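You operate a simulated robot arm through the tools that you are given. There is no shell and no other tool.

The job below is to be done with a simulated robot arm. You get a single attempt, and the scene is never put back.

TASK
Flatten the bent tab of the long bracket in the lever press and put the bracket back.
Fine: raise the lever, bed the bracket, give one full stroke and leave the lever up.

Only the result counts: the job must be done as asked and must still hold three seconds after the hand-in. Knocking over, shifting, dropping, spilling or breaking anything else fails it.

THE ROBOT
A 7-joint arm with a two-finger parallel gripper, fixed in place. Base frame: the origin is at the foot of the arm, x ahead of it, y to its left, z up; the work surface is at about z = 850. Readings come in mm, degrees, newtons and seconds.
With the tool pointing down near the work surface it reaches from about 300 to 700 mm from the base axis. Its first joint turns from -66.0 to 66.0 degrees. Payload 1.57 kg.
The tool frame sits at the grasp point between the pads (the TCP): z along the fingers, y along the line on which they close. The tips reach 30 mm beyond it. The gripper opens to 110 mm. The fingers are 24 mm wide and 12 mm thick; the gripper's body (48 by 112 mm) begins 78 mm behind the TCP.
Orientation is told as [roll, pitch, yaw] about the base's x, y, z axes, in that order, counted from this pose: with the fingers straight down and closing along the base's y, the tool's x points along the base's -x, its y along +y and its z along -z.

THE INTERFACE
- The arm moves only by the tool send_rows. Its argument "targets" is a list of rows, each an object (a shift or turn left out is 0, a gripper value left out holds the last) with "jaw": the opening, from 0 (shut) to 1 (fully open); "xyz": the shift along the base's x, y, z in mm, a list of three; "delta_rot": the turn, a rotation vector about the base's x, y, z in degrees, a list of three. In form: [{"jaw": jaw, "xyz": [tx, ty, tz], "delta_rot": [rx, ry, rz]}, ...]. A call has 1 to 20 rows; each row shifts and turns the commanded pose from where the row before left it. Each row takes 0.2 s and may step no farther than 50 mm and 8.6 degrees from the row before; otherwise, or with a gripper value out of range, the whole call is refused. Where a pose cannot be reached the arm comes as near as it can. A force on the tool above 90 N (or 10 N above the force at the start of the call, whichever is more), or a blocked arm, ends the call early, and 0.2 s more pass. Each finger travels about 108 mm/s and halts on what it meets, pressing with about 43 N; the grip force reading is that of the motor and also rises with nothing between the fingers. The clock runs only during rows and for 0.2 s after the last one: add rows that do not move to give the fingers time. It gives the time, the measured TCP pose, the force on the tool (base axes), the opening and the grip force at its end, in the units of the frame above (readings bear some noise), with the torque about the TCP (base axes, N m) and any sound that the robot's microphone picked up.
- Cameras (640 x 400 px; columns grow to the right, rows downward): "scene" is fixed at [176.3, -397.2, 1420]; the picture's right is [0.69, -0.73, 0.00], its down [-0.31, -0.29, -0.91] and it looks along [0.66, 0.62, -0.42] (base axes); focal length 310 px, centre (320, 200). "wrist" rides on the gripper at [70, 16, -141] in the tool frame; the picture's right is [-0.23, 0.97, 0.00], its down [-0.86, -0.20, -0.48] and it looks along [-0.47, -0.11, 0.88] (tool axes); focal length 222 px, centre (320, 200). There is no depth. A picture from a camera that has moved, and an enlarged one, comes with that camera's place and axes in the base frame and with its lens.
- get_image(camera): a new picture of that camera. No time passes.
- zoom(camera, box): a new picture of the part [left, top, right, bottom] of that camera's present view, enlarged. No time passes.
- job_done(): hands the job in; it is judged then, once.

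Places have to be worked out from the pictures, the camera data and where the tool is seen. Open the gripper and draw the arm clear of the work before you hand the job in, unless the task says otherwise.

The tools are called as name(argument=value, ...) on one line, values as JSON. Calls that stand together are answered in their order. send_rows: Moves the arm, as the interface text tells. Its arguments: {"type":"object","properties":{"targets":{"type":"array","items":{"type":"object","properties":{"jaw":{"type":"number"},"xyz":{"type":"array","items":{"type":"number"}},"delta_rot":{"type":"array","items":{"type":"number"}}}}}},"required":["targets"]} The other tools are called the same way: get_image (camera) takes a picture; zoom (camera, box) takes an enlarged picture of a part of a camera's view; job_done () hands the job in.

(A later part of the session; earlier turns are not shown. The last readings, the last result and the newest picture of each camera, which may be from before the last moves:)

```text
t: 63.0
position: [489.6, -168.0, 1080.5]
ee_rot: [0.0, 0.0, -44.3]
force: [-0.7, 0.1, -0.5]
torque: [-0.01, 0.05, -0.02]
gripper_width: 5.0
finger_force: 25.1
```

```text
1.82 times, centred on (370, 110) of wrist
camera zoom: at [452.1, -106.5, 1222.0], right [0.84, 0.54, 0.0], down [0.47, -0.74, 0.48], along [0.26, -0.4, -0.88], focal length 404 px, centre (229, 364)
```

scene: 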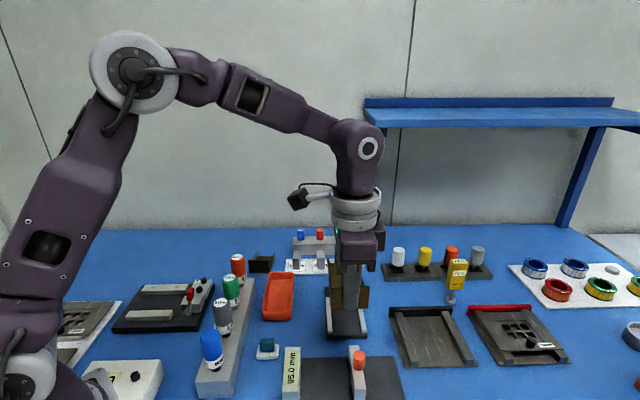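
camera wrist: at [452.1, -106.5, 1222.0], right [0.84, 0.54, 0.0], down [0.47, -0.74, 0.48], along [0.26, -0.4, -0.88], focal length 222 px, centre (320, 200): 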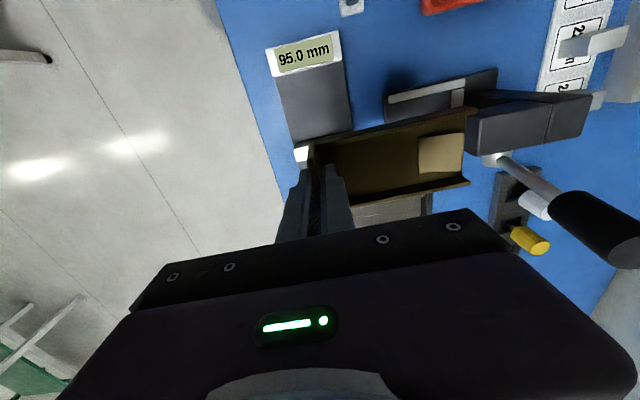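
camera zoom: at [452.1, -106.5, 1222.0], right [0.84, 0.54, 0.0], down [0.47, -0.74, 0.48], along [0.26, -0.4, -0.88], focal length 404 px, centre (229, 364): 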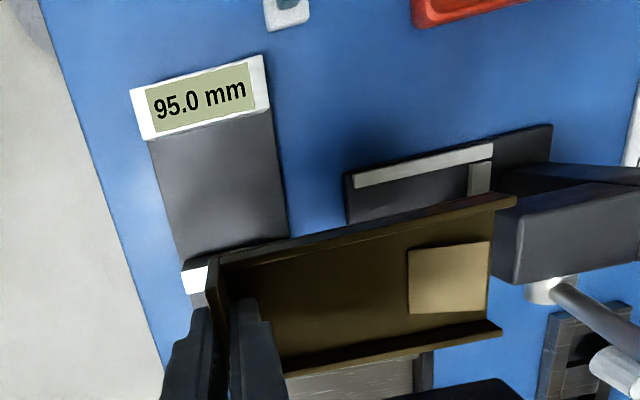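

The gauge slider (top z ≈ 890, far end at about 50 mm before the press front) blocks a straight low entry. I will come down to the left of the press centreline, beyond the gauge, and then move in sideways under the raised ram. First I shift over while still high.

send_rows(targets=[{"xyz": [0.6, 2.5, 0]}, {"xyz": [1.2, 5, 0]}, {"xyz": [1.8, 7.5, 0], "delta_rot": [0, 0, -0.25]}, {"xyz": [2.4, 10, 0], "delta_rot": [0, 0, -0.25]}, {"xyz": [2.4, 10, 0]}, {"xyz": [2.4, 10, 0]}, {"xyz": [2.4, 10, 0]}, {"xyz": [2.4, 10, 0]}, {"xyz": [2.4, 10, 0]}, {"xyz": [1.8, 6.6, 0]}, {"xyz": [1.2, 4, 0]}, {"xyz": [0.6, 2.5, 0]}, {"xyz": [0, 0, 0]}])

get_image(camera="wrist")

zoom(camera="scene", box=[270, 210, 420, 350])

```text
t: 65.8
position: [511.0, -79.0, 1079.9]
ee_rot: [0.0, 0.0, -44.8]
force: [-0.5, 0.0, -1.3]
torque: [0.0, 0.06, -0.01]
gripper_width: 4.6
finger_force: 25.3
```

```text
taken
camera wrist: at [473.9, -17.4, 1222.2], right [0.85, 0.53, 0.0], down [0.47, -0.74, 0.48], along [0.25, -0.41, -0.88], focal length 222 px, centre (320, 200)
```

wrist: 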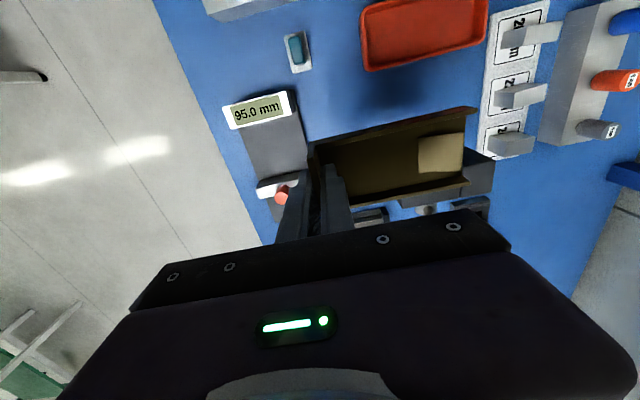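

```text
2.86 times, centred on (345, 280) of scene
camera zoom: at [176.3, -397.2, 1420.0], right [0.69, -0.73, 0.0], down [-0.31, -0.29, -0.91], along [0.66, 0.62, -0.42], focal length 886 px, centre (249, -29)
```

zoom: 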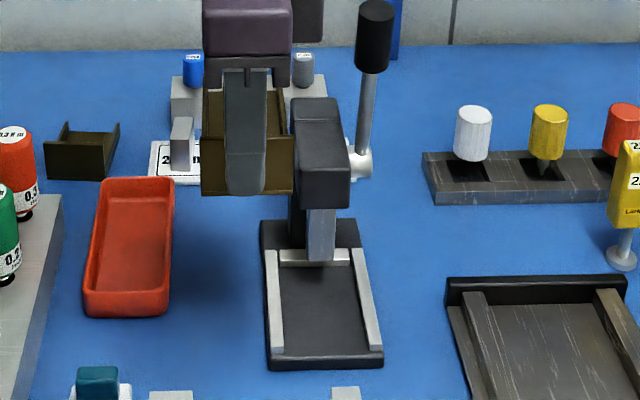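

The bracket is just to the left of the head in the scene view. I move 6 mm further left and descend in stages.

send_rows(targets=[{"xyz": [-2, 2, 0]}, {"xyz": [-2.5, 2.5, 0]}, {"xyz": [0, 0, -3]}, {"xyz": [0, 0, -6]}, {"xyz": [0, 0, -8]}, {"xyz": [0, 0, -8]}, {"xyz": [0, 0, -8]}, {"xyz": [0, 0, -8]}, {"xyz": [0, 0, -8]}, {"xyz": [0, 0, -8]}, {"xyz": [0, 0, -8]}, {"xyz": [0, 0, -6]}, {"xyz": [0, 0, -4]}, {"xyz": [0, 0, -2]}, {"xyz": [0, 0, 0]}])

zoom(camera="scene", box=[270, 210, 420, 350])

zoom(camera="wrist", box=[240, 80, 520, 240])

```text
t: 69.0
position: [507.2, -74.2, 1002.8]
ee_rot: [0.1, 0.0, -44.9]
force: [-0.9, 1.0, -2.1]
torque: [-0.03, 0.06, 0.02]
gripper_width: 4.7
finger_force: 24.4
```

```text
2.86 times, centred on (345, 280) of scene
camera zoom: at [176.3, -397.2, 1420.0], right [0.69, -0.73, 0.0], down [-0.31, -0.29, -0.91], along [0.66, 0.62, -0.42], focal length 886 px, centre (249, -29)
```

zoom: 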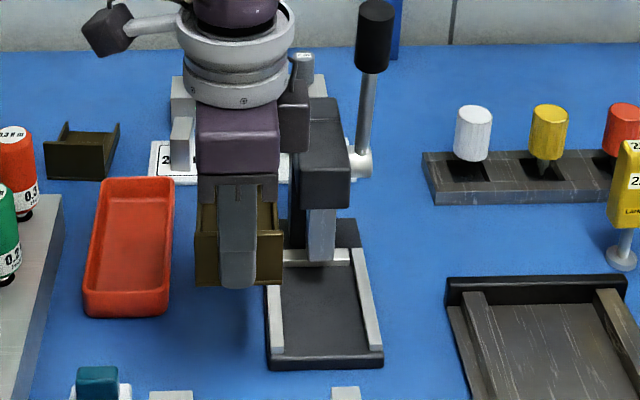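

```text
2.29 times, centred on (380, 160) of wrist
camera zoom: at [470.1, -13.4, 1144.6], right [0.85, 0.53, 0.0], down [0.47, -0.74, 0.48], along [0.25, -0.41, -0.88], focal length 508 px, centre (183, 291)
```

zoom: 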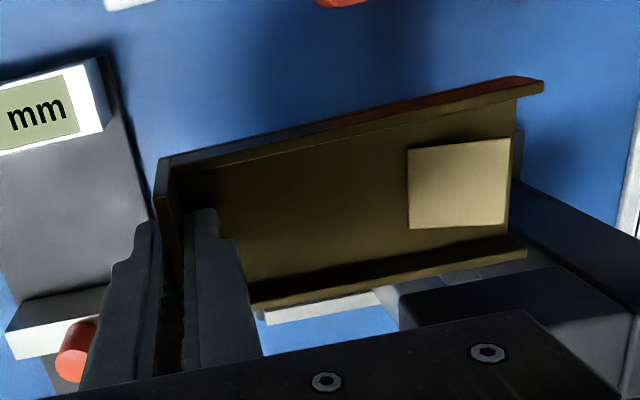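

There is a dark block on the gripper's right-hand side that I must keep clear of the lever. I zoom in on the gripper to judge its extent.

zoom(camera="scene", box=[290, 190, 390, 290])

get_image(camera="scene")

```text
4.00 times, centred on (340, 240) of scene
camera zoom: at [176.3, -397.2, 1420.0], right [0.69, -0.73, 0.0], down [-0.31, -0.29, -0.91], along [0.66, 0.62, -0.42], focal length 1240 px, centre (240, 40)
```

zoom: 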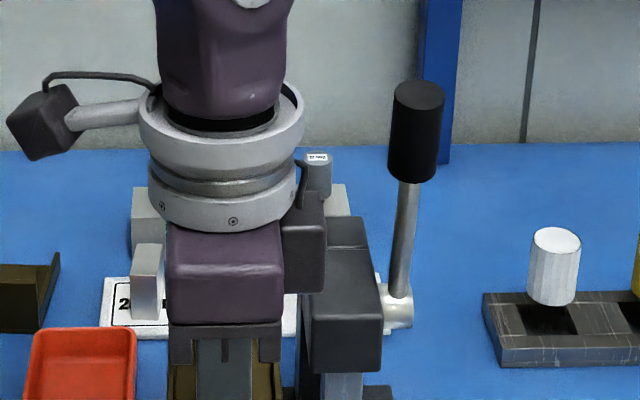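

```text
taken
```

scene: 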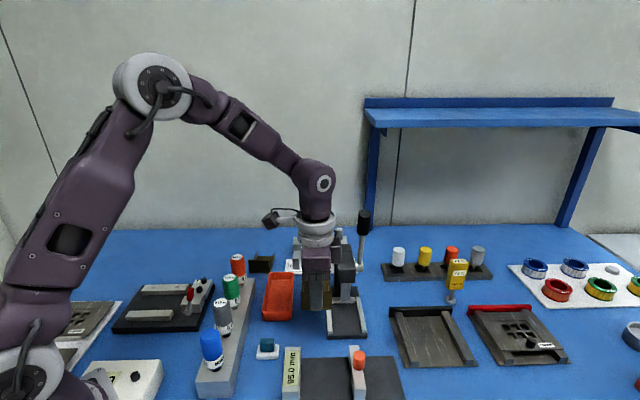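

The block sits beside the gripper body at about the TCP's position along the press, so it stays clear of the lever. I continue the descent just left of the rail.

send_rows(targets=[{"xyz": [0, 0, -3]}, {"xyz": [0, 0, -6]}, {"xyz": [0, 0, -8]}, {"xyz": [0, 0, -8]}, {"xyz": [0, 0, -8]}, {"xyz": [0, 0, -8]}, {"xyz": [0, 0, -8]}, {"xyz": [0, 0, -8]}, {"xyz": [0, 0, -8]}, {"xyz": [0, 0, -8]}, {"xyz": [0, 0, -6]}, {"xyz": [0, 0, -4]}, {"xyz": [0, 0, -2]}, {"xyz": [0, 0, 0]}])

zoom(camera="scene", box=[290, 240, 390, 350])

zoom(camera="wrist", box=[240, 80, 520, 240])

```text
t: 72.0
position: [505.1, -74.4, 918.2]
ee_rot: [0.0, 0.1, -44.7]
force: [0.2, -0.7, -1.0]
torque: [-0.05, 0.04, 0.02]
gripper_width: 4.6
finger_force: 25.2
```

```text
3.64 times, centred on (340, 295) of scene
camera zoom: at [176.3, -397.2, 1420.0], right [0.69, -0.73, 0.0], down [-0.31, -0.29, -0.91], along [0.66, 0.62, -0.42], focal length 1127 px, centre (247, -146)
```

zoom: 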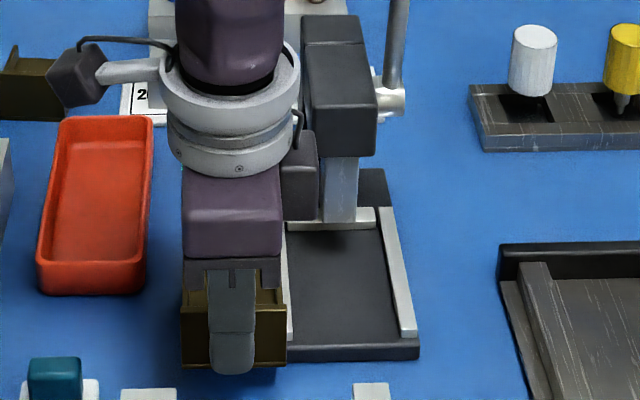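

```text
2.29 times, centred on (380, 160) of wrist
camera zoom: at [468.5, -13.5, 1059.8], right [0.85, 0.53, 0.0], down [0.47, -0.74, 0.48], along [0.25, -0.41, -0.88], focal length 508 px, centre (183, 291)
```

zoom: 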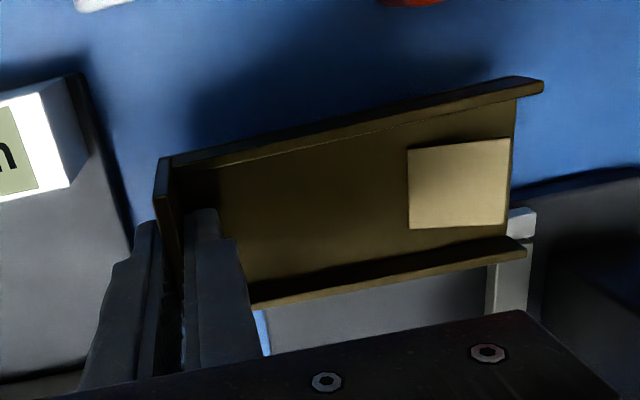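

The bracket hangs level beside the press at about z = 880, its far end just short of the back stop. I lower 2 mm and move sideways 30 mm toward the centreline, then check the clearance under the ram.

send_rows(targets=[{"xyz": [0, 0, -2]}, {"xyz": [1.5, -1.5, 0]}, {"xyz": [3, -3, 0]}, {"xyz": [4, -4, 0]}, {"xyz": [4, -4, 0]}, {"xyz": [4, -4, 0]}, {"xyz": [3, -3, 0]}, {"xyz": [1.5, -1.5, 0]}, {"xyz": [0, 0, 0]}])

zoom(camera="scene", box=[310, 270, 380, 350])

zoom(camera="wrist", box=[240, 80, 520, 240])

```text
t: 74.0
position: [526.4, -96.3, 916.4]
ee_rot: [0.1, 0.0, -44.8]
force: [0.6, 0.0, -1.8]
torque: [-0.04, 0.08, -0.03]
gripper_width: 5.0
finger_force: 24.9
```

```text
5.00 times, centred on (345, 310) of scene
camera zoom: at [176.3, -397.2, 1420.0], right [0.69, -0.73, 0.0], down [-0.31, -0.29, -0.91], along [0.66, 0.62, -0.42], focal length 1550 px, centre (195, -350)
```

zoom: 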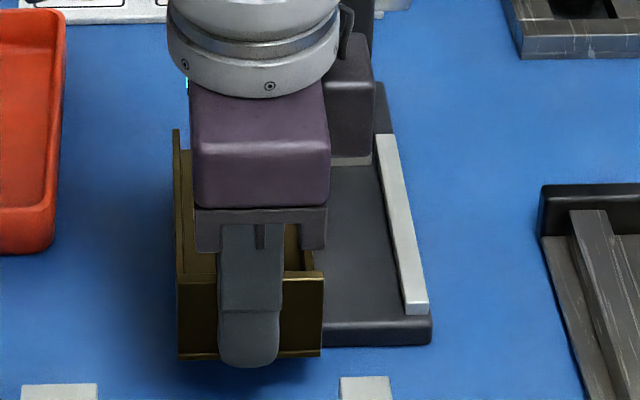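

```text
2.29 times, centred on (380, 160) of wrist
camera zoom: at [490.0, -34.8, 1057.2], right [0.85, 0.53, 0.0], down [0.47, -0.74, 0.48], along [0.25, -0.41, -0.88], focal length 508 px, centre (183, 291)
```

zoom: 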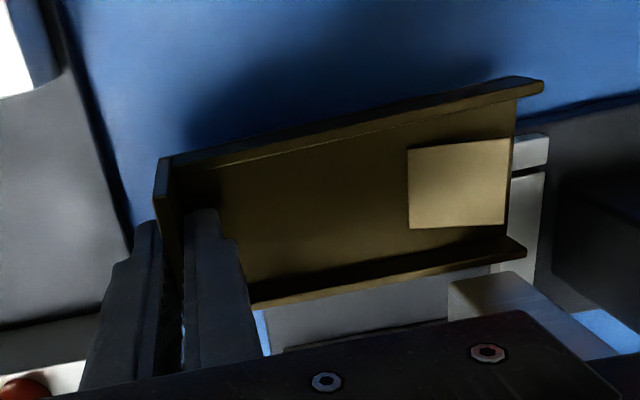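

From this view the ram's bottom is at z ≈ 903 and the right flange is about to pass under it. I lower 2 mm more (still above the rail) and move sideways another 14 mm, watching the force.

send_rows(targets=[{"xyz": [0, 0, -2]}, {"xyz": [2, -2, 0]}, {"xyz": [3, -3, 0]}, {"xyz": [3, -3, 0]}, {"xyz": [2, -2, 0]}, {"xyz": [0, 0, 0]}])

zoom(camera="wrist", box=[340, 100, 520, 230])

zoom(camera="scene", box=[310, 270, 380, 350])

```text
t: 75.4
position: [537.4, -105.9, 914.0]
ee_rot: [0.1, 0.0, -44.8]
force: [0.1, -0.3, -1.3]
torque: [0.01, 0.05, -0.02]
gripper_width: 4.8
finger_force: 25.3
```

```text
3.08 times, centred on (430, 165) of wrist
camera zoom: at [500.1, -44.6, 1055.6], right [0.85, 0.53, 0.0], down [0.47, -0.74, 0.48], along [0.25, -0.41, -0.88], focal length 684 px, centre (-18, 308)
```

zoom: 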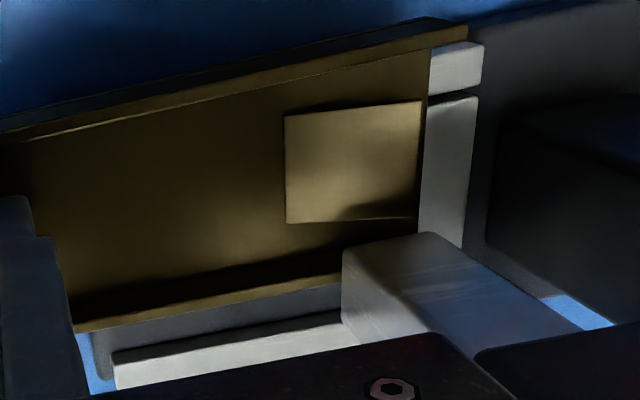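

```text
5.00 times, centred on (345, 310) of scene
camera zoom: at [176.3, -397.2, 1420.0], right [0.69, -0.73, 0.0], down [-0.31, -0.29, -0.91], along [0.66, 0.62, -0.42], focal length 1550 px, centre (195, -350)
```

zoom: 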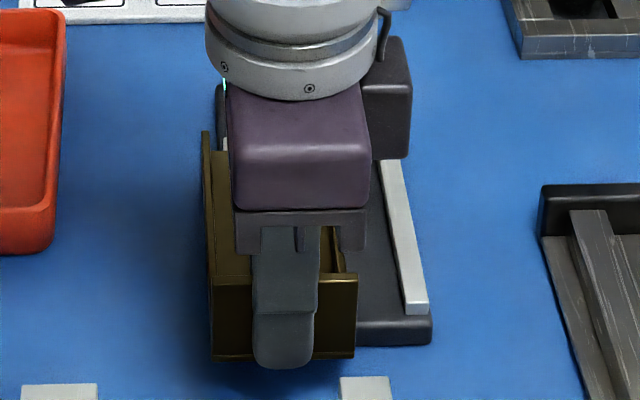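

The right flange has passed beneath the ram without any force. I continue sideways to the channel centreline.

send_rows(targets=[{"xyz": [2, -2, 0]}, {"xyz": [3, -3, 0]}, {"xyz": [3, -3, 0]}, {"xyz": [3, -3, 0]}, {"xyz": [3, -3, 0]}, {"xyz": [2.5, -2.5, 0]}, {"xyz": [1, -1, 0]}, {"xyz": [0, 0, 0]}])

zoom(camera="wrist", box=[340, 100, 520, 230])

zoom(camera="scene", box=[310, 270, 380, 350])

get_image(camera="wrist")

```text
t: 77.2
position: [555.1, -122.4, 914.0]
ee_rot: [0.0, 0.1, -44.8]
force: [-0.4, -1.1, -1.7]
torque: [-0.07, 0.06, 0.01]
gripper_width: 4.7
finger_force: 24.8
```

```text
3.08 times, centred on (430, 165) of wrist
camera zoom: at [518.0, -62.6, 1055.5], right [0.85, 0.53, 0.0], down [0.47, -0.74, 0.48], along [0.25, -0.41, -0.88], focal length 684 px, centre (-18, 308)
```

zoom: 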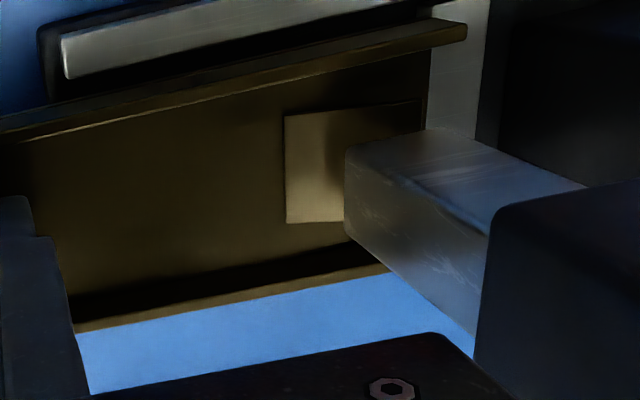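

```text
5.00 times, centred on (345, 310) of scene
camera zoom: at [176.3, -397.2, 1420.0], right [0.69, -0.73, 0.0], down [-0.31, -0.29, -0.91], along [0.66, 0.62, -0.42], focal length 1550 px, centre (195, -350)
```

zoom: 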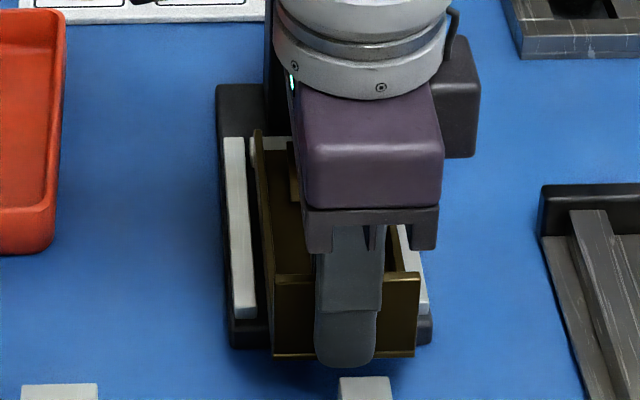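

```text
taken
camera wrist: at [518.0, -62.6, 1055.5], right [0.85, 0.53, 0.0], down [0.47, -0.74, 0.48], along [0.25, -0.41, -0.88], focal length 222 px, centre (320, 200)
```

wrist: 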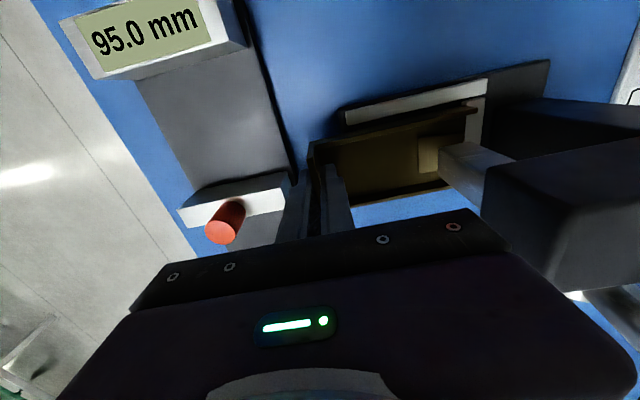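

The bracket is now over the channel under the ram. I zoom to check its centring between the rails before lowering.

zoom(camera="wrist", box=[320, 80, 500, 150])

zoom(camera="scene", box=[330, 290, 380, 345])

```text
3.56 times, centred on (410, 115) of wrist
camera zoom: at [518.0, -62.6, 1055.5], right [0.85, 0.53, 0.0], down [0.47, -0.74, 0.48], along [0.25, -0.41, -0.88], focal length 790 px, centre (0, 502)
```

zoom: 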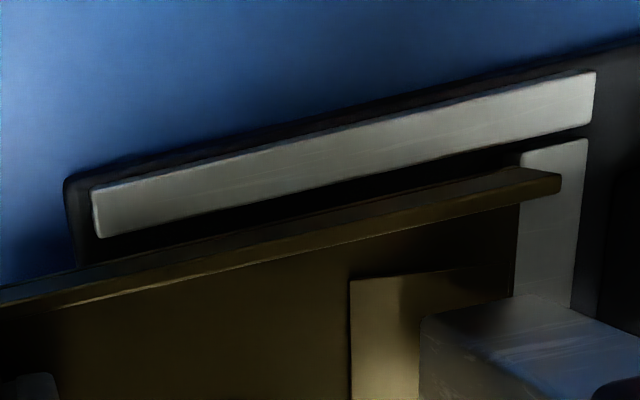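

```text
7.27 times, centred on (355, 318) of scene
camera zoom: at [176.3, -397.2, 1420.0], right [0.69, -0.73, 0.0], down [-0.31, -0.29, -0.91], along [0.66, 0.62, -0.42], focal length 2254 px, centre (66, -654)
```

zoom: 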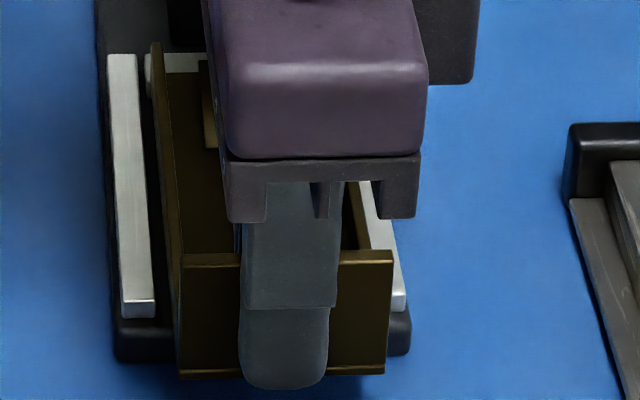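

The bracket is within the channel, slightly left at its far end. Before lowering I check the gap between the outer finger and the gauge slider.

zoom(camera="wrist", box=[170, 130, 350, 250])

zoom(camera="scene", box=[320, 320, 400, 400])

```text
3.33 times, centred on (260, 190) of wrist
camera zoom: at [518.0, -62.6, 1055.5], right [0.85, 0.53, 0.0], down [0.47, -0.74, 0.48], along [0.25, -0.41, -0.88], focal length 740 px, centre (520, 233)
```

zoom: 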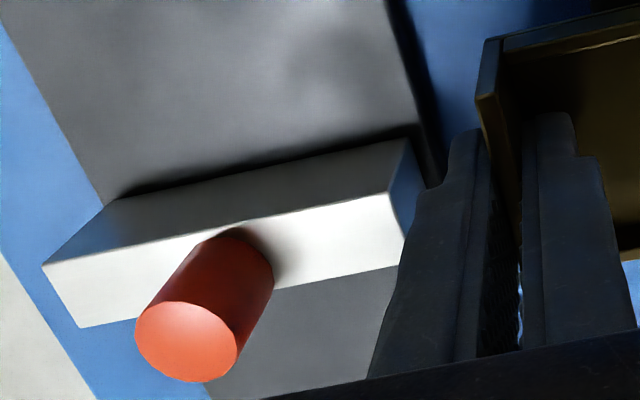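

```text
5.00 times, centred on (360, 360) of scene
camera zoom: at [176.3, -397.2, 1420.0], right [0.69, -0.73, 0.0], down [-0.31, -0.29, -0.91], along [0.66, 0.62, -0.42], focal length 1550 px, centre (120, -600)
```

zoom: 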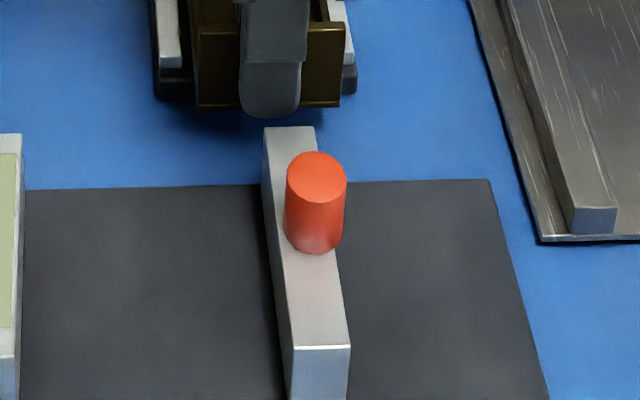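

The slider's end is about 19 mm behind the finger, so there is room. I make a small correction (yaw -0.7°, 1 mm right, 2.5 mm back) and lower toward the bed in small steps.

send_rows(targets=[{"xyz": [-1.1, -2.5, 0], "delta_rot": [0, 0, -0.7]}, {"xyz": [0, 0, -2]}, {"xyz": [0, 0, -2]}, {"xyz": [0, 0, -2]}, {"xyz": [0, 0, -2]}, {"xyz": [0, 0, 0]}])

zoom(camera="wrist", box=[320, 80, 500, 200])

zoom(camera="scene", box=[330, 290, 380, 345])

```text
t: 78.6
position: [553.5, -126.5, 906.7]
ee_rot: [0.1, 0.0, -45.5]
force: [0.6, 3.0, 15.0]
torque: [0.03, -0.66, 0.08]
gripper_width: 4.8
finger_force: 24.6
```

```text
3.33 times, centred on (410, 140) of wrist
camera zoom: at [517.7, -64.4, 1048.2], right [0.85, 0.52, 0.0], down [0.46, -0.75, 0.48], along [0.25, -0.41, -0.88], focal length 740 px, centre (20, 400)
```

zoom: 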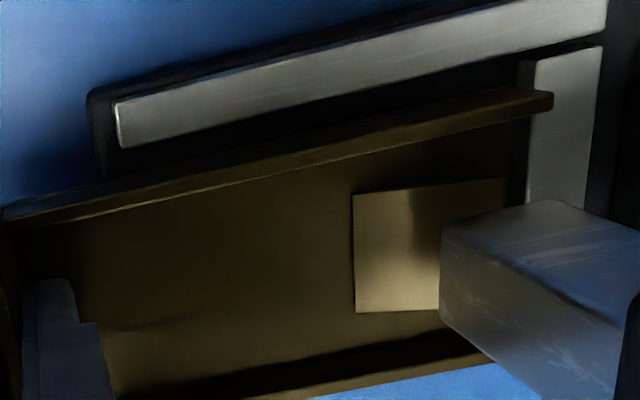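

```text
7.27 times, centred on (355, 318) of scene
camera zoom: at [176.0, -397.1, 1420.1], right [0.69, -0.73, 0.0], down [-0.31, -0.29, -0.91], along [0.66, 0.62, -0.42], focal length 2254 px, centre (66, -654)
```

zoom: 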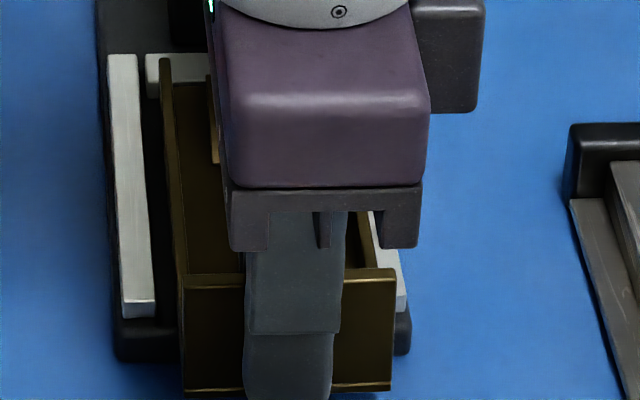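

There is 15 N of upward force and the torque puts the contact toward the right side near the front of the rail. I zoom on the right rail and flange to see what is touching.

zoom(camera="scene", box=[365, 310, 395, 350])

zoom(camera="scene", box=[340, 295, 370, 350])

```text
10.00 times, centred on (380, 330) of scene
camera zoom: at [176.0, -397.1, 1420.1], right [0.69, -0.73, 0.0], down [-0.31, -0.29, -0.91], along [0.66, 0.62, -0.42], focal length 3100 px, centre (-280, -1100)
```

zoom: 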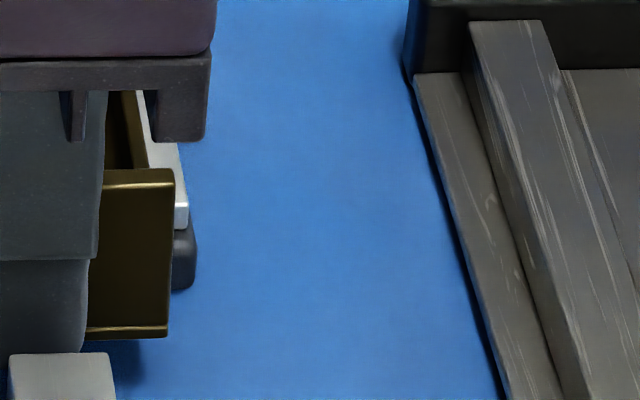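

```text
7.27 times, centred on (355, 322) of scene
camera zoom: at [176.0, -397.1, 1420.1], right [0.69, -0.73, 0.0], down [-0.31, -0.29, -0.91], along [0.66, 0.62, -0.42], focal length 2254 px, centre (66, -691)
```

zoom: 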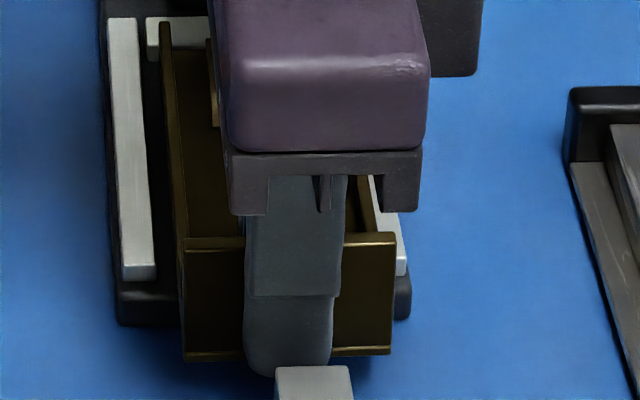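

The left gap is about 7 mm and the right one nearly nil, so the right flange is sitting against the right rail. I lift 3 mm, shift 2.8 mm left, and lower again.

send_rows(targets=[{"xyz": [0, 0, 2]}, {"xyz": [0, 0, 2]}, {"xyz": [-1, 1, 0]}, {"xyz": [-1, 1, 0], "delta_rot": [0, 0, -0.3]}, {"xyz": [0, 0, 0]}])

zoom(camera="scene", box=[340, 295, 370, 350])

```text
t: 79.8
position: [553.3, -123.6, 910.1]
ee_rot: [0.0, 0.0, -45.8]
force: [-0.7, 0.2, -1.4]
torque: [-0.03, 0.05, 0.0]
gripper_width: 4.6
finger_force: 24.7
```

```text
7.27 times, centred on (355, 322) of scene
camera zoom: at [176.3, -397.2, 1420.0], right [0.69, -0.73, 0.0], down [-0.31, -0.29, -0.91], along [0.66, 0.62, -0.42], focal length 2254 px, centre (66, -691)
```

zoom: 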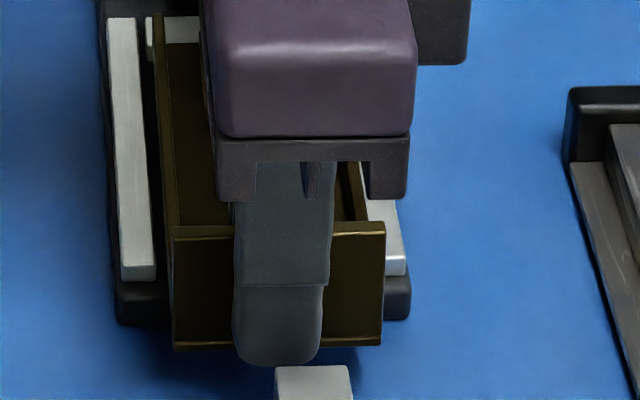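

The gaps are now more even. I shift 1 mm more left and lower until the bracket rests on the bed.

send_rows(targets=[{"xyz": [-0.7, 0.7, 0]}, {"xyz": [0, 0, -2]}, {"xyz": [0, 0, -2]}, {"xyz": [0, 0, 0]}])

zoom(camera="scene", box=[340, 295, 370, 350])

```text
t: 80.8
position: [551.3, -122.9, 905.9]
ee_rot: [0.0, 0.0, -45.8]
force: [-0.6, 0.6, -1.4]
torque: [-0.01, 0.05, 0.0]
gripper_width: 4.8
finger_force: 25.4
```

```text
7.27 times, centred on (355, 322) of scene
camera zoom: at [176.3, -397.2, 1420.0], right [0.69, -0.73, 0.0], down [-0.31, -0.29, -0.91], along [0.66, 0.62, -0.42], focal length 2254 px, centre (66, -691)
```

zoom: 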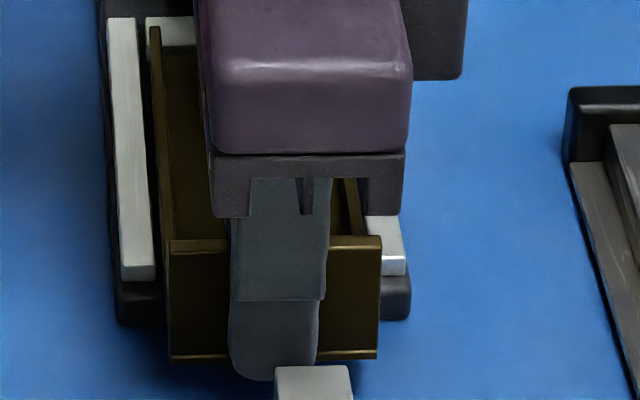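

No contact yet. I keep lowering in 1 mm steps until it touches the bed.

send_rows(targets=[{"xyz": [0, 0, -1]}, {"xyz": [0, 0, -1]}, {"xyz": [0, 0, 0]}])

send_rows(targets=[{"xyz": [0, 0, -1]}, {"xyz": [0, 0, 0]}])

send_rows(targets=[{"xyz": [0, 0, -1]}, {"xyz": [0, 0, 0]}])

```text
t: 81.6
position: [551.4, -124.1, 903.9]
ee_rot: [0.0, 0.0, -45.8]
force: [-0.2, -0.2, -0.8]
torque: [-0.04, 0.06, 0.0]
gripper_width: 5.0
finger_force: 25.1
```

```text
t: 82.2
position: [552.0, -124.1, 903.9]
ee_rot: [0.0, 0.0, -45.8]
force: [-0.6, 0.5, -1.2]
torque: [-0.04, 0.09, 0.04]
gripper_width: 4.7
finger_force: 26.2
```

```text
t: 82.8
position: [551.6, -123.5, 901.2]
ee_rot: [0.0, 0.0, -45.8]
force: [0.8, -0.1, -0.7]
torque: [-0.02, 0.05, 0.02]
gripper_width: 4.9
finger_force: 25.4
```

Still hanging free. I go on in 1 mm steps.

send_rows(targets=[{"xyz": [0, 0, -1]}, {"xyz": [0, 0, 0]}])

send_rows(targets=[{"xyz": [0, 0, -1]}, {"xyz": [0, 0, 0]}])

zoom(camera="scene", box=[335, 290, 380, 350])

zoom(camera="wrist", box=[320, 80, 500, 200])

```text
t: 83.4
position: [553.2, -123.7, 901.1]
ee_rot: [0.1, 0.0, -45.8]
force: [0.6, 0.8, -1.0]
torque: [-0.05, 0.06, -0.05]
gripper_width: 4.8
finger_force: 24.9
```

```text
t: 84.0
position: [551.0, -123.8, 901.0]
ee_rot: [-0.1, 0.1, -45.8]
force: [-1.6, -1.8, 5.2]
torque: [0.17, 0.12, 0.06]
gripper_width: 4.6
finger_force: 25.4
```

```text
6.67 times, centred on (358, 320) of scene
camera zoom: at [176.2, -397.2, 1420.0], right [0.69, -0.73, 0.0], down [-0.31, -0.29, -0.91], along [0.66, 0.62, -0.42], focal length 2067 px, centre (70, -600)
```

zoom: 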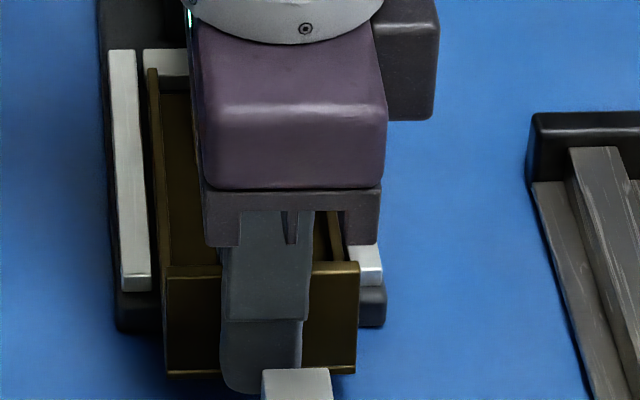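

```text
3.33 times, centred on (410, 140) of wrist
camera zoom: at [515.8, -61.7, 1042.0], right [0.86, 0.52, 0.0], down [0.45, -0.75, 0.48], along [0.25, -0.41, -0.88], focal length 740 px, centre (20, 400)
```

zoom: 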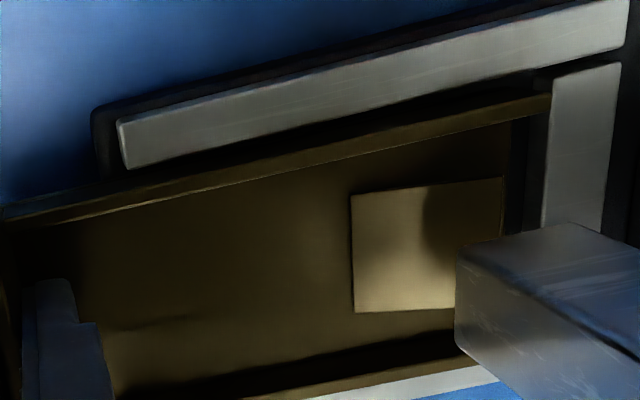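

The bracket touches the bed (Fz +5 N at z ≈ 900.5), with a gap of about 5 mm to the back stop. I ease the load slightly and slide it forward along the channel toward the stop.

send_rows(targets=[{"xyz": [0, 0, 0.7]}, {"xyz": [1.4, 1.4, 0]}, {"xyz": [1.4, 1.4, 0]}, {"xyz": [0, 0, 0]}])

send_rows(targets=[{"xyz": [0.7, 0.7, 0]}, {"xyz": [0, 0, 0]}])

zoom(camera="wrist", box=[320, 80, 500, 200])

```text
t: 85.0
position: [553.3, -119.3, 900.6]
ee_rot: [0.0, 0.0, -45.8]
force: [-0.1, 0.6, -1.1]
torque: [0.01, 0.05, -0.03]
gripper_width: 4.6
finger_force: 25.0
```

```text
t: 85.6
position: [554.9, -118.6, 900.1]
ee_rot: [-0.1, 0.0, -45.8]
force: [-0.3, 0.3, -2.2]
torque: [-0.07, 0.05, 0.02]
gripper_width: 4.7
finger_force: 24.5
```

```text
3.33 times, centred on (410, 140) of wrist
camera zoom: at [519.0, -57.4, 1042.6], right [0.86, 0.52, 0.0], down [0.45, -0.75, 0.48], along [0.25, -0.41, -0.88], focal length 740 px, centre (20, 400)
```

zoom: 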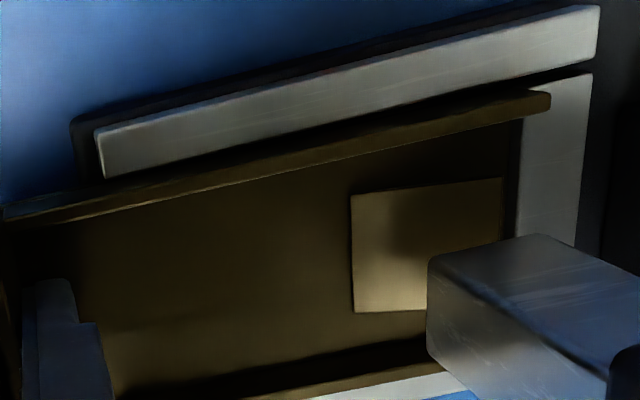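

The gap is nearly closed. I advance in 1 mm steps, looking for the reaction from the stop.

send_rows(targets=[{"xyz": [0.7, 0.7, 0]}, {"xyz": [0.7, 0.7, 0]}, {"xyz": [0, 0, 0]}])

send_rows(targets=[{"xyz": [0.7, 0.7, 0]}, {"xyz": [0, 0, 0]}])

zoom(camera="wrist", box=[320, 80, 500, 200])

zoom(camera="scene", box=[335, 280, 380, 350])

```text
t: 86.4
position: [555.5, -118.1, 900.5]
ee_rot: [0.0, 0.0, -46.0]
force: [-7.3, -9.2, 3.2]
torque: [0.02, 0.04, 0.11]
gripper_width: 4.7
finger_force: 24.8
```

```text
t: 87.0
position: [554.0, -119.9, 901.7]
ee_rot: [0.0, 0.0, -46.0]
force: [-15.2, -19.4, 3.7]
torque: [-0.21, 0.18, 0.15]
gripper_width: 4.8
finger_force: 24.7
```

```text
3.33 times, centred on (410, 140) of wrist
camera zoom: at [519.6, -57.0, 1042.6], right [0.86, 0.51, 0.0], down [0.45, -0.75, 0.48], along [0.24, -0.41, -0.88], focal length 740 px, centre (20, 400)
```

zoom: 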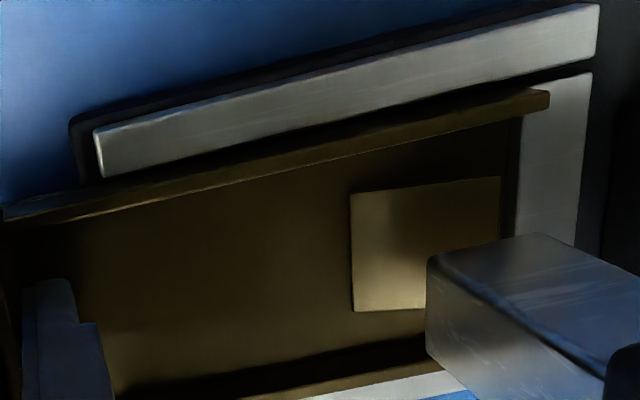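

```text
5.71 times, centred on (358, 315) of scene
camera zoom: at [175.8, -397.7, 1419.9], right [0.69, -0.73, 0.0], down [-0.31, -0.29, -0.91], along [0.66, 0.62, -0.42], focal length 1771 px, centre (106, -457)
```

zoom: 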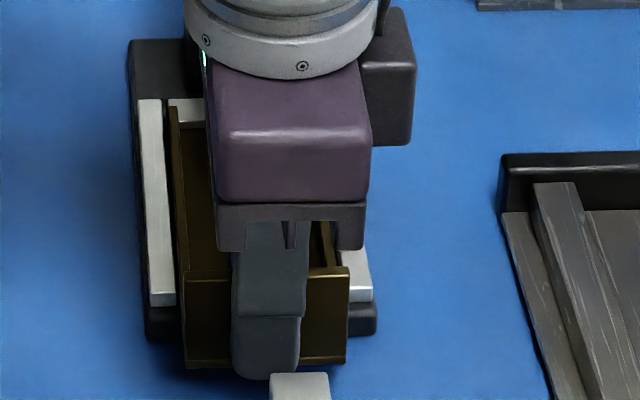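

About 25 N straight back along the channel with no side load: the bracket is against the back stop. I relax the push slightly and open the fingers to let it settle on the bed.

send_rows(targets=[{"xyz": [-0.8, -0.8, -0.5]}, {"xyz": [0, 0, 0]}, {"jaw": 0.1}, {"jaw": 0.2}, {"jaw": 0.3}, {"jaw": 0.3}])

zoom(camera="wrist", box=[260, 80, 500, 240])

zoom(camera="scene", box=[335, 280, 380, 350])

```text
t: 88.4
position: [555.7, -117.8, 901.3]
ee_rot: [0.0, 0.0, -45.8]
force: [0.4, -1.0, 0.4]
torque: [-0.02, 0.02, -0.02]
gripper_width: 33.1
finger_force: 0.0
```

```text
2.50 times, centred on (380, 160) of wrist
camera zoom: at [520.0, -55.9, 1042.8], right [0.86, 0.52, 0.0], down [0.45, -0.75, 0.48], along [0.25, -0.41, -0.88], focal length 555 px, centre (170, 300)
```

zoom: 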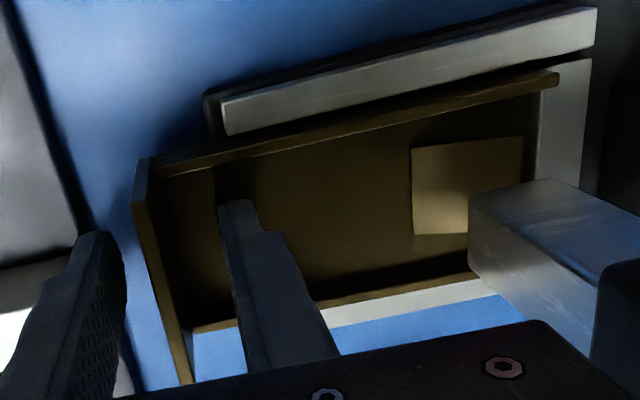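

```text
5.71 times, centred on (358, 315) of scene
camera zoom: at [176.3, -397.2, 1420.0], right [0.69, -0.73, 0.0], down [-0.31, -0.29, -0.91], along [0.66, 0.62, -0.42], focal length 1771 px, centre (106, -457)
```

zoom: 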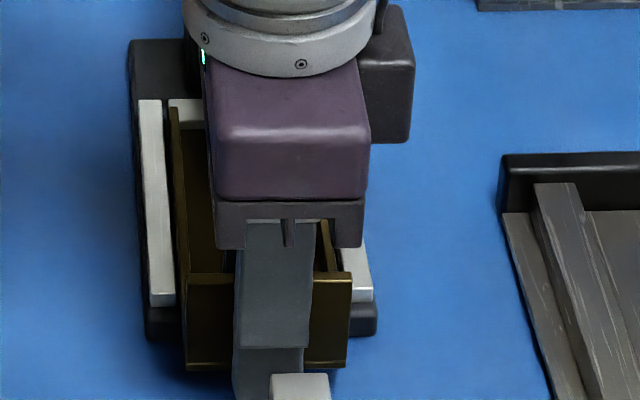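

The bracket rests on the bed against the stop. I raise the gripper straight up, clear of the wall and the press.

send_rows(targets=[{"xyz": [0, 0, 8]}, {"xyz": [0, 0, 15]}, {"xyz": [0, 0, 20]}, {"xyz": [0, 0, 25]}, {"xyz": [0, 0, 30]}, {"xyz": [0, 0, 30]}, {"xyz": [0, 0, 30]}, {"xyz": [0, 0, 30]}, {"xyz": [0, 0, 18]}, {"xyz": [0, 0, 0]}])

zoom(camera="scene", box=[310, 190, 410, 350])

get_image(camera="wrist")

```text
t: 90.6
position: [554.5, -118.9, 1106.6]
ee_rot: [0.0, 0.0, -45.8]
force: [-0.7, -0.4, 0.1]
torque: [0.01, -0.03, 0.02]
gripper_width: 32.9
finger_force: 0.1
```

```text
2.50 times, centred on (360, 270) of scene
camera zoom: at [176.3, -397.2, 1420.0], right [0.69, -0.73, 0.0], down [-0.31, -0.29, -0.91], along [0.66, 0.62, -0.42], focal length 775 px, centre (220, 25)
```

zoom: 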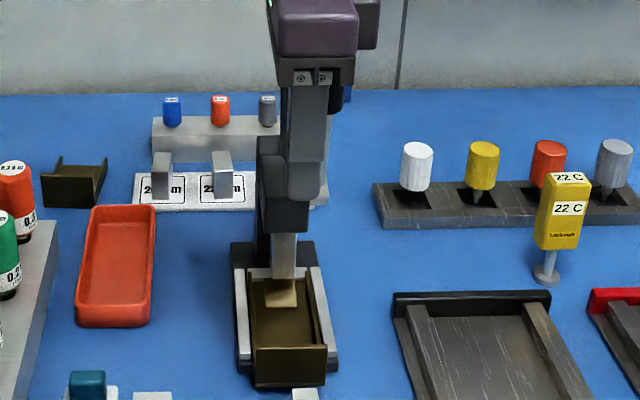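

```text
taken
camera wrist: at [519.1, -57.3, 1248.8], right [0.86, 0.52, 0.0], down [0.45, -0.75, 0.48], along [0.25, -0.41, -0.88], focal length 222 px, centre (320, 200)
```

wrist: 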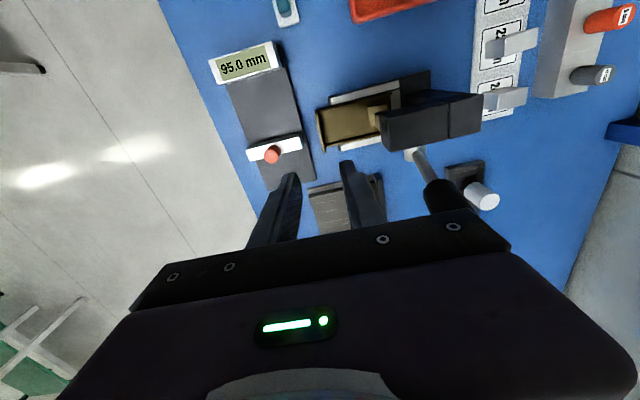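

The bracket sits in the channel beneath the ram. I zoom in to verify that it is flat and against the stop.

zoom(camera="scene", box=[320, 285, 375, 350])

zoom(camera="wrist", box=[300, 60, 440, 170])

```text
6.15 times, centred on (348, 318) of scene
camera zoom: at [176.3, -397.2, 1420.0], right [0.69, -0.73, 0.0], down [-0.31, -0.29, -0.91], along [0.66, 0.62, -0.42], focal length 1908 px, centre (151, -523)
```

zoom: 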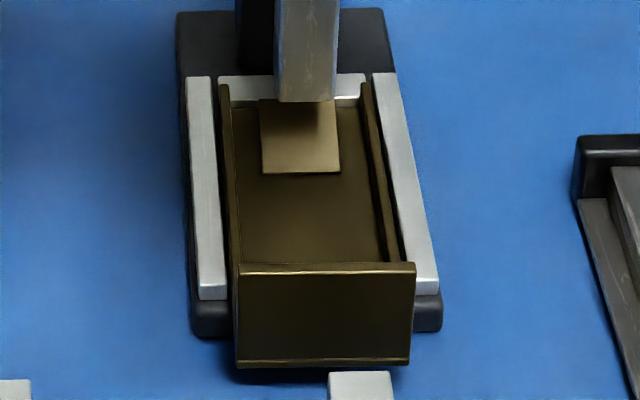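

```text
3.64 times, centred on (370, 115) of wrist
camera zoom: at [519.1, -57.3, 1248.8], right [0.86, 0.52, 0.0], down [0.45, -0.75, 0.48], along [0.25, -0.41, -0.88], focal length 808 px, centre (138, 509)
```

zoom: 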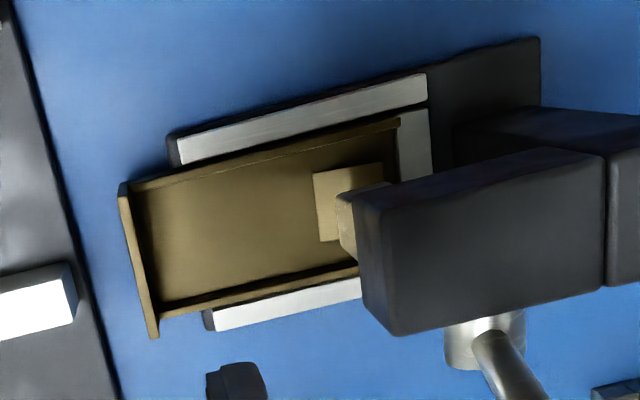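

The bracket is properly bedded: between the rails, flat, and against the stop, with its tab under the ram. Now I rotate to +45° and go in front of the lever knob with the fingers open.

send_rows(targets=[{"xyz": [4, 0, 0], "delta_rot": [0, 0, 8.25], "jaw": 0.6}, {"xyz": [4, 0, 0], "delta_rot": [0, 0, 8.25]}, {"xyz": [4, 0, 0], "delta_rot": [0, 0, 8.25]}, {"xyz": [4, 0, 0], "delta_rot": [0, 0, 8.25]}, {"xyz": [4, 0, 0], "delta_rot": [0, 0, 8.25]}, {"xyz": [4, 0, 0], "delta_rot": [0, 0, 8.25]}, {"xyz": [4, 0, 0], "delta_rot": [0, 0, 8.25]}, {"xyz": [4, -1, 0], "delta_rot": [0, 0, 8.25]}, {"xyz": [4, -1, 0], "delta_rot": [0, 0, 8.25]}, {"xyz": [4, -1, 0], "delta_rot": [0, 0, 8.25]}, {"xyz": [4, 0, 0], "delta_rot": [0, 0, 8.25]}, {"xyz": [0, 0, 0]}])

get_image(camera="wrist")

zoom(camera="scene", box=[310, 170, 430, 310])

```text
t: 93.2
position: [598.8, -121.3, 1107.6]
ee_rot: [0.0, 0.0, 44.9]
force: [-0.4, -0.8, 0.4]
torque: [0.0, 0.03, -0.02]
gripper_width: 65.8
finger_force: 0.1
```

```text
taken
camera wrist: at [539.3, -158.5, 1249.0], right [-0.53, 0.85, 0.0], down [0.75, 0.46, 0.48], along [0.41, 0.25, -0.88], focal length 222 px, centre (320, 200)
```

wrist: 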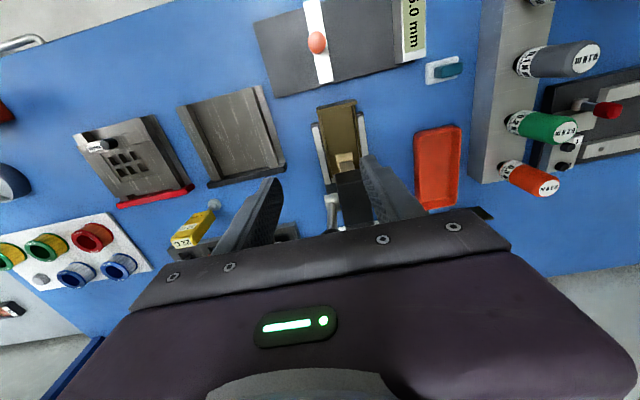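

```text
2.86 times, centred on (370, 240) of scene
camera zoom: at [176.3, -397.2, 1420.0], right [0.69, -0.73, 0.0], down [-0.31, -0.29, -0.91], along [0.66, 0.62, -0.42], focal length 886 px, centre (177, 86)
```

zoom: 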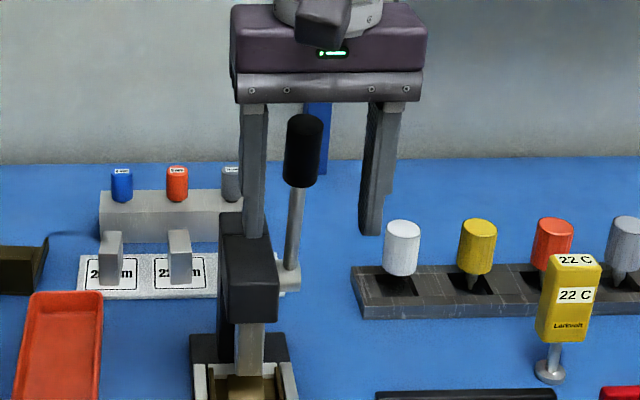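

The knob is aligned between the fingers. I advance at the same height until the fingers straddle it.

send_rows(targets=[{"xyz": [5.6, 5.1, 0]}, {"xyz": [5.6, 5.1, 0]}, {"xyz": [5.6, 5.1, 0]}, {"xyz": [5.6, 5.1, 0]}, {"xyz": [5.5, 5.1, -1]}, {"xyz": [5.5, 5.1, -1]}, {"xyz": [5.5, 5.1, 0]}, {"xyz": [4, 4, 0]}, {"xyz": [0, 0, 0]}])

zoom(camera="scene", box=[310, 170, 430, 310])

get_image(camera="wrist")

```text
t: 95.2
position: [644.4, -80.7, 1102.7]
ee_rot: [0.0, 0.0, 45.0]
force: [0.9, -0.7, 0.4]
torque: [0.03, -0.02, 0.0]
gripper_width: 66.1
finger_force: 0.0
```

```text
2.86 times, centred on (370, 240) of scene
camera zoom: at [176.3, -397.2, 1420.0], right [0.69, -0.73, 0.0], down [-0.31, -0.29, -0.91], along [0.66, 0.62, -0.42], focal length 886 px, centre (177, 86)
```

zoom: 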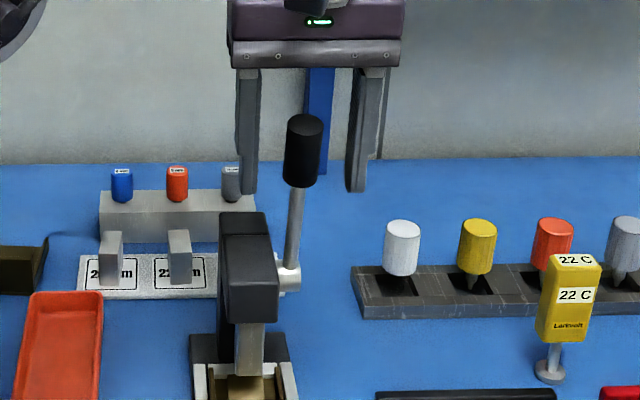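

```text
taken
camera wrist: at [583.2, -118.7, 1245.4], right [-0.53, 0.85, 0.0], down [0.75, 0.46, 0.48], along [0.41, 0.25, -0.88], focal length 222 px, centre (320, 200)
```

wrist: 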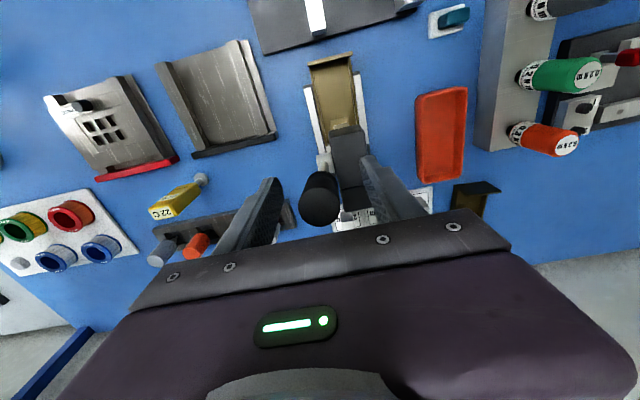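

The knob is centred between the pads. I close on it.

send_rows(targets=[{"jaw": 0.3}, {"jaw": 0.05}, {"jaw": 0.05}, {"jaw": 0.05}])

```text
t: 96.2
position: [642.1, -81.8, 1104.1]
ee_rot: [-0.1, 0.0, 44.9]
force: [-6.5, 3.5, -2.5]
torque: [-0.47, -0.47, -0.11]
gripper_width: 25.7
finger_force: 37.3
```

Firm grip with light loads. I begin swinging the lever forward and down along its arc.

send_rows(targets=[{"xyz": [-3.2, -3.2, -0.9]}, {"xyz": [-3.2, -3.2, -1.3]}, {"xyz": [-2.9, -2.9, -1.3]}, {"xyz": [-2.8, -2.8, -1.3]}, {"xyz": [0, 0, 0]}])

zoom(camera="scene", box=[310, 170, 430, 310])

```text
t: 97.4
position: [631.1, -93.5, 1100.1]
ee_rot: [0.0, 0.1, 44.9]
force: [12.6, 1.6, -1.3]
torque: [1.24, -0.45, 0.08]
gripper_width: 25.7
finger_force: 36.8
```

```text
2.86 times, centred on (370, 240) of scene
camera zoom: at [176.7, -397.2, 1420.0], right [0.69, -0.73, 0.0], down [-0.31, -0.29, -0.91], along [0.66, 0.62, -0.42], focal length 886 px, centre (177, 86)
```

zoom: 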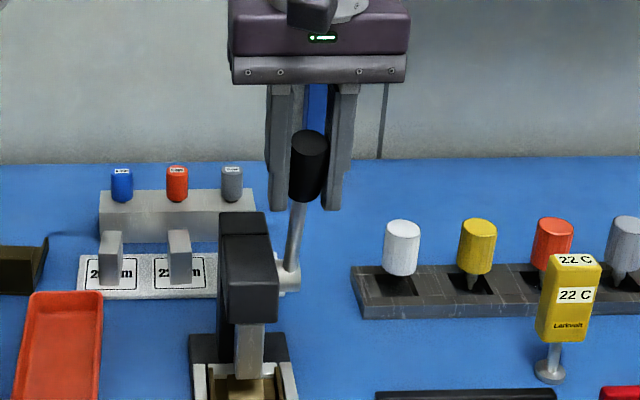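

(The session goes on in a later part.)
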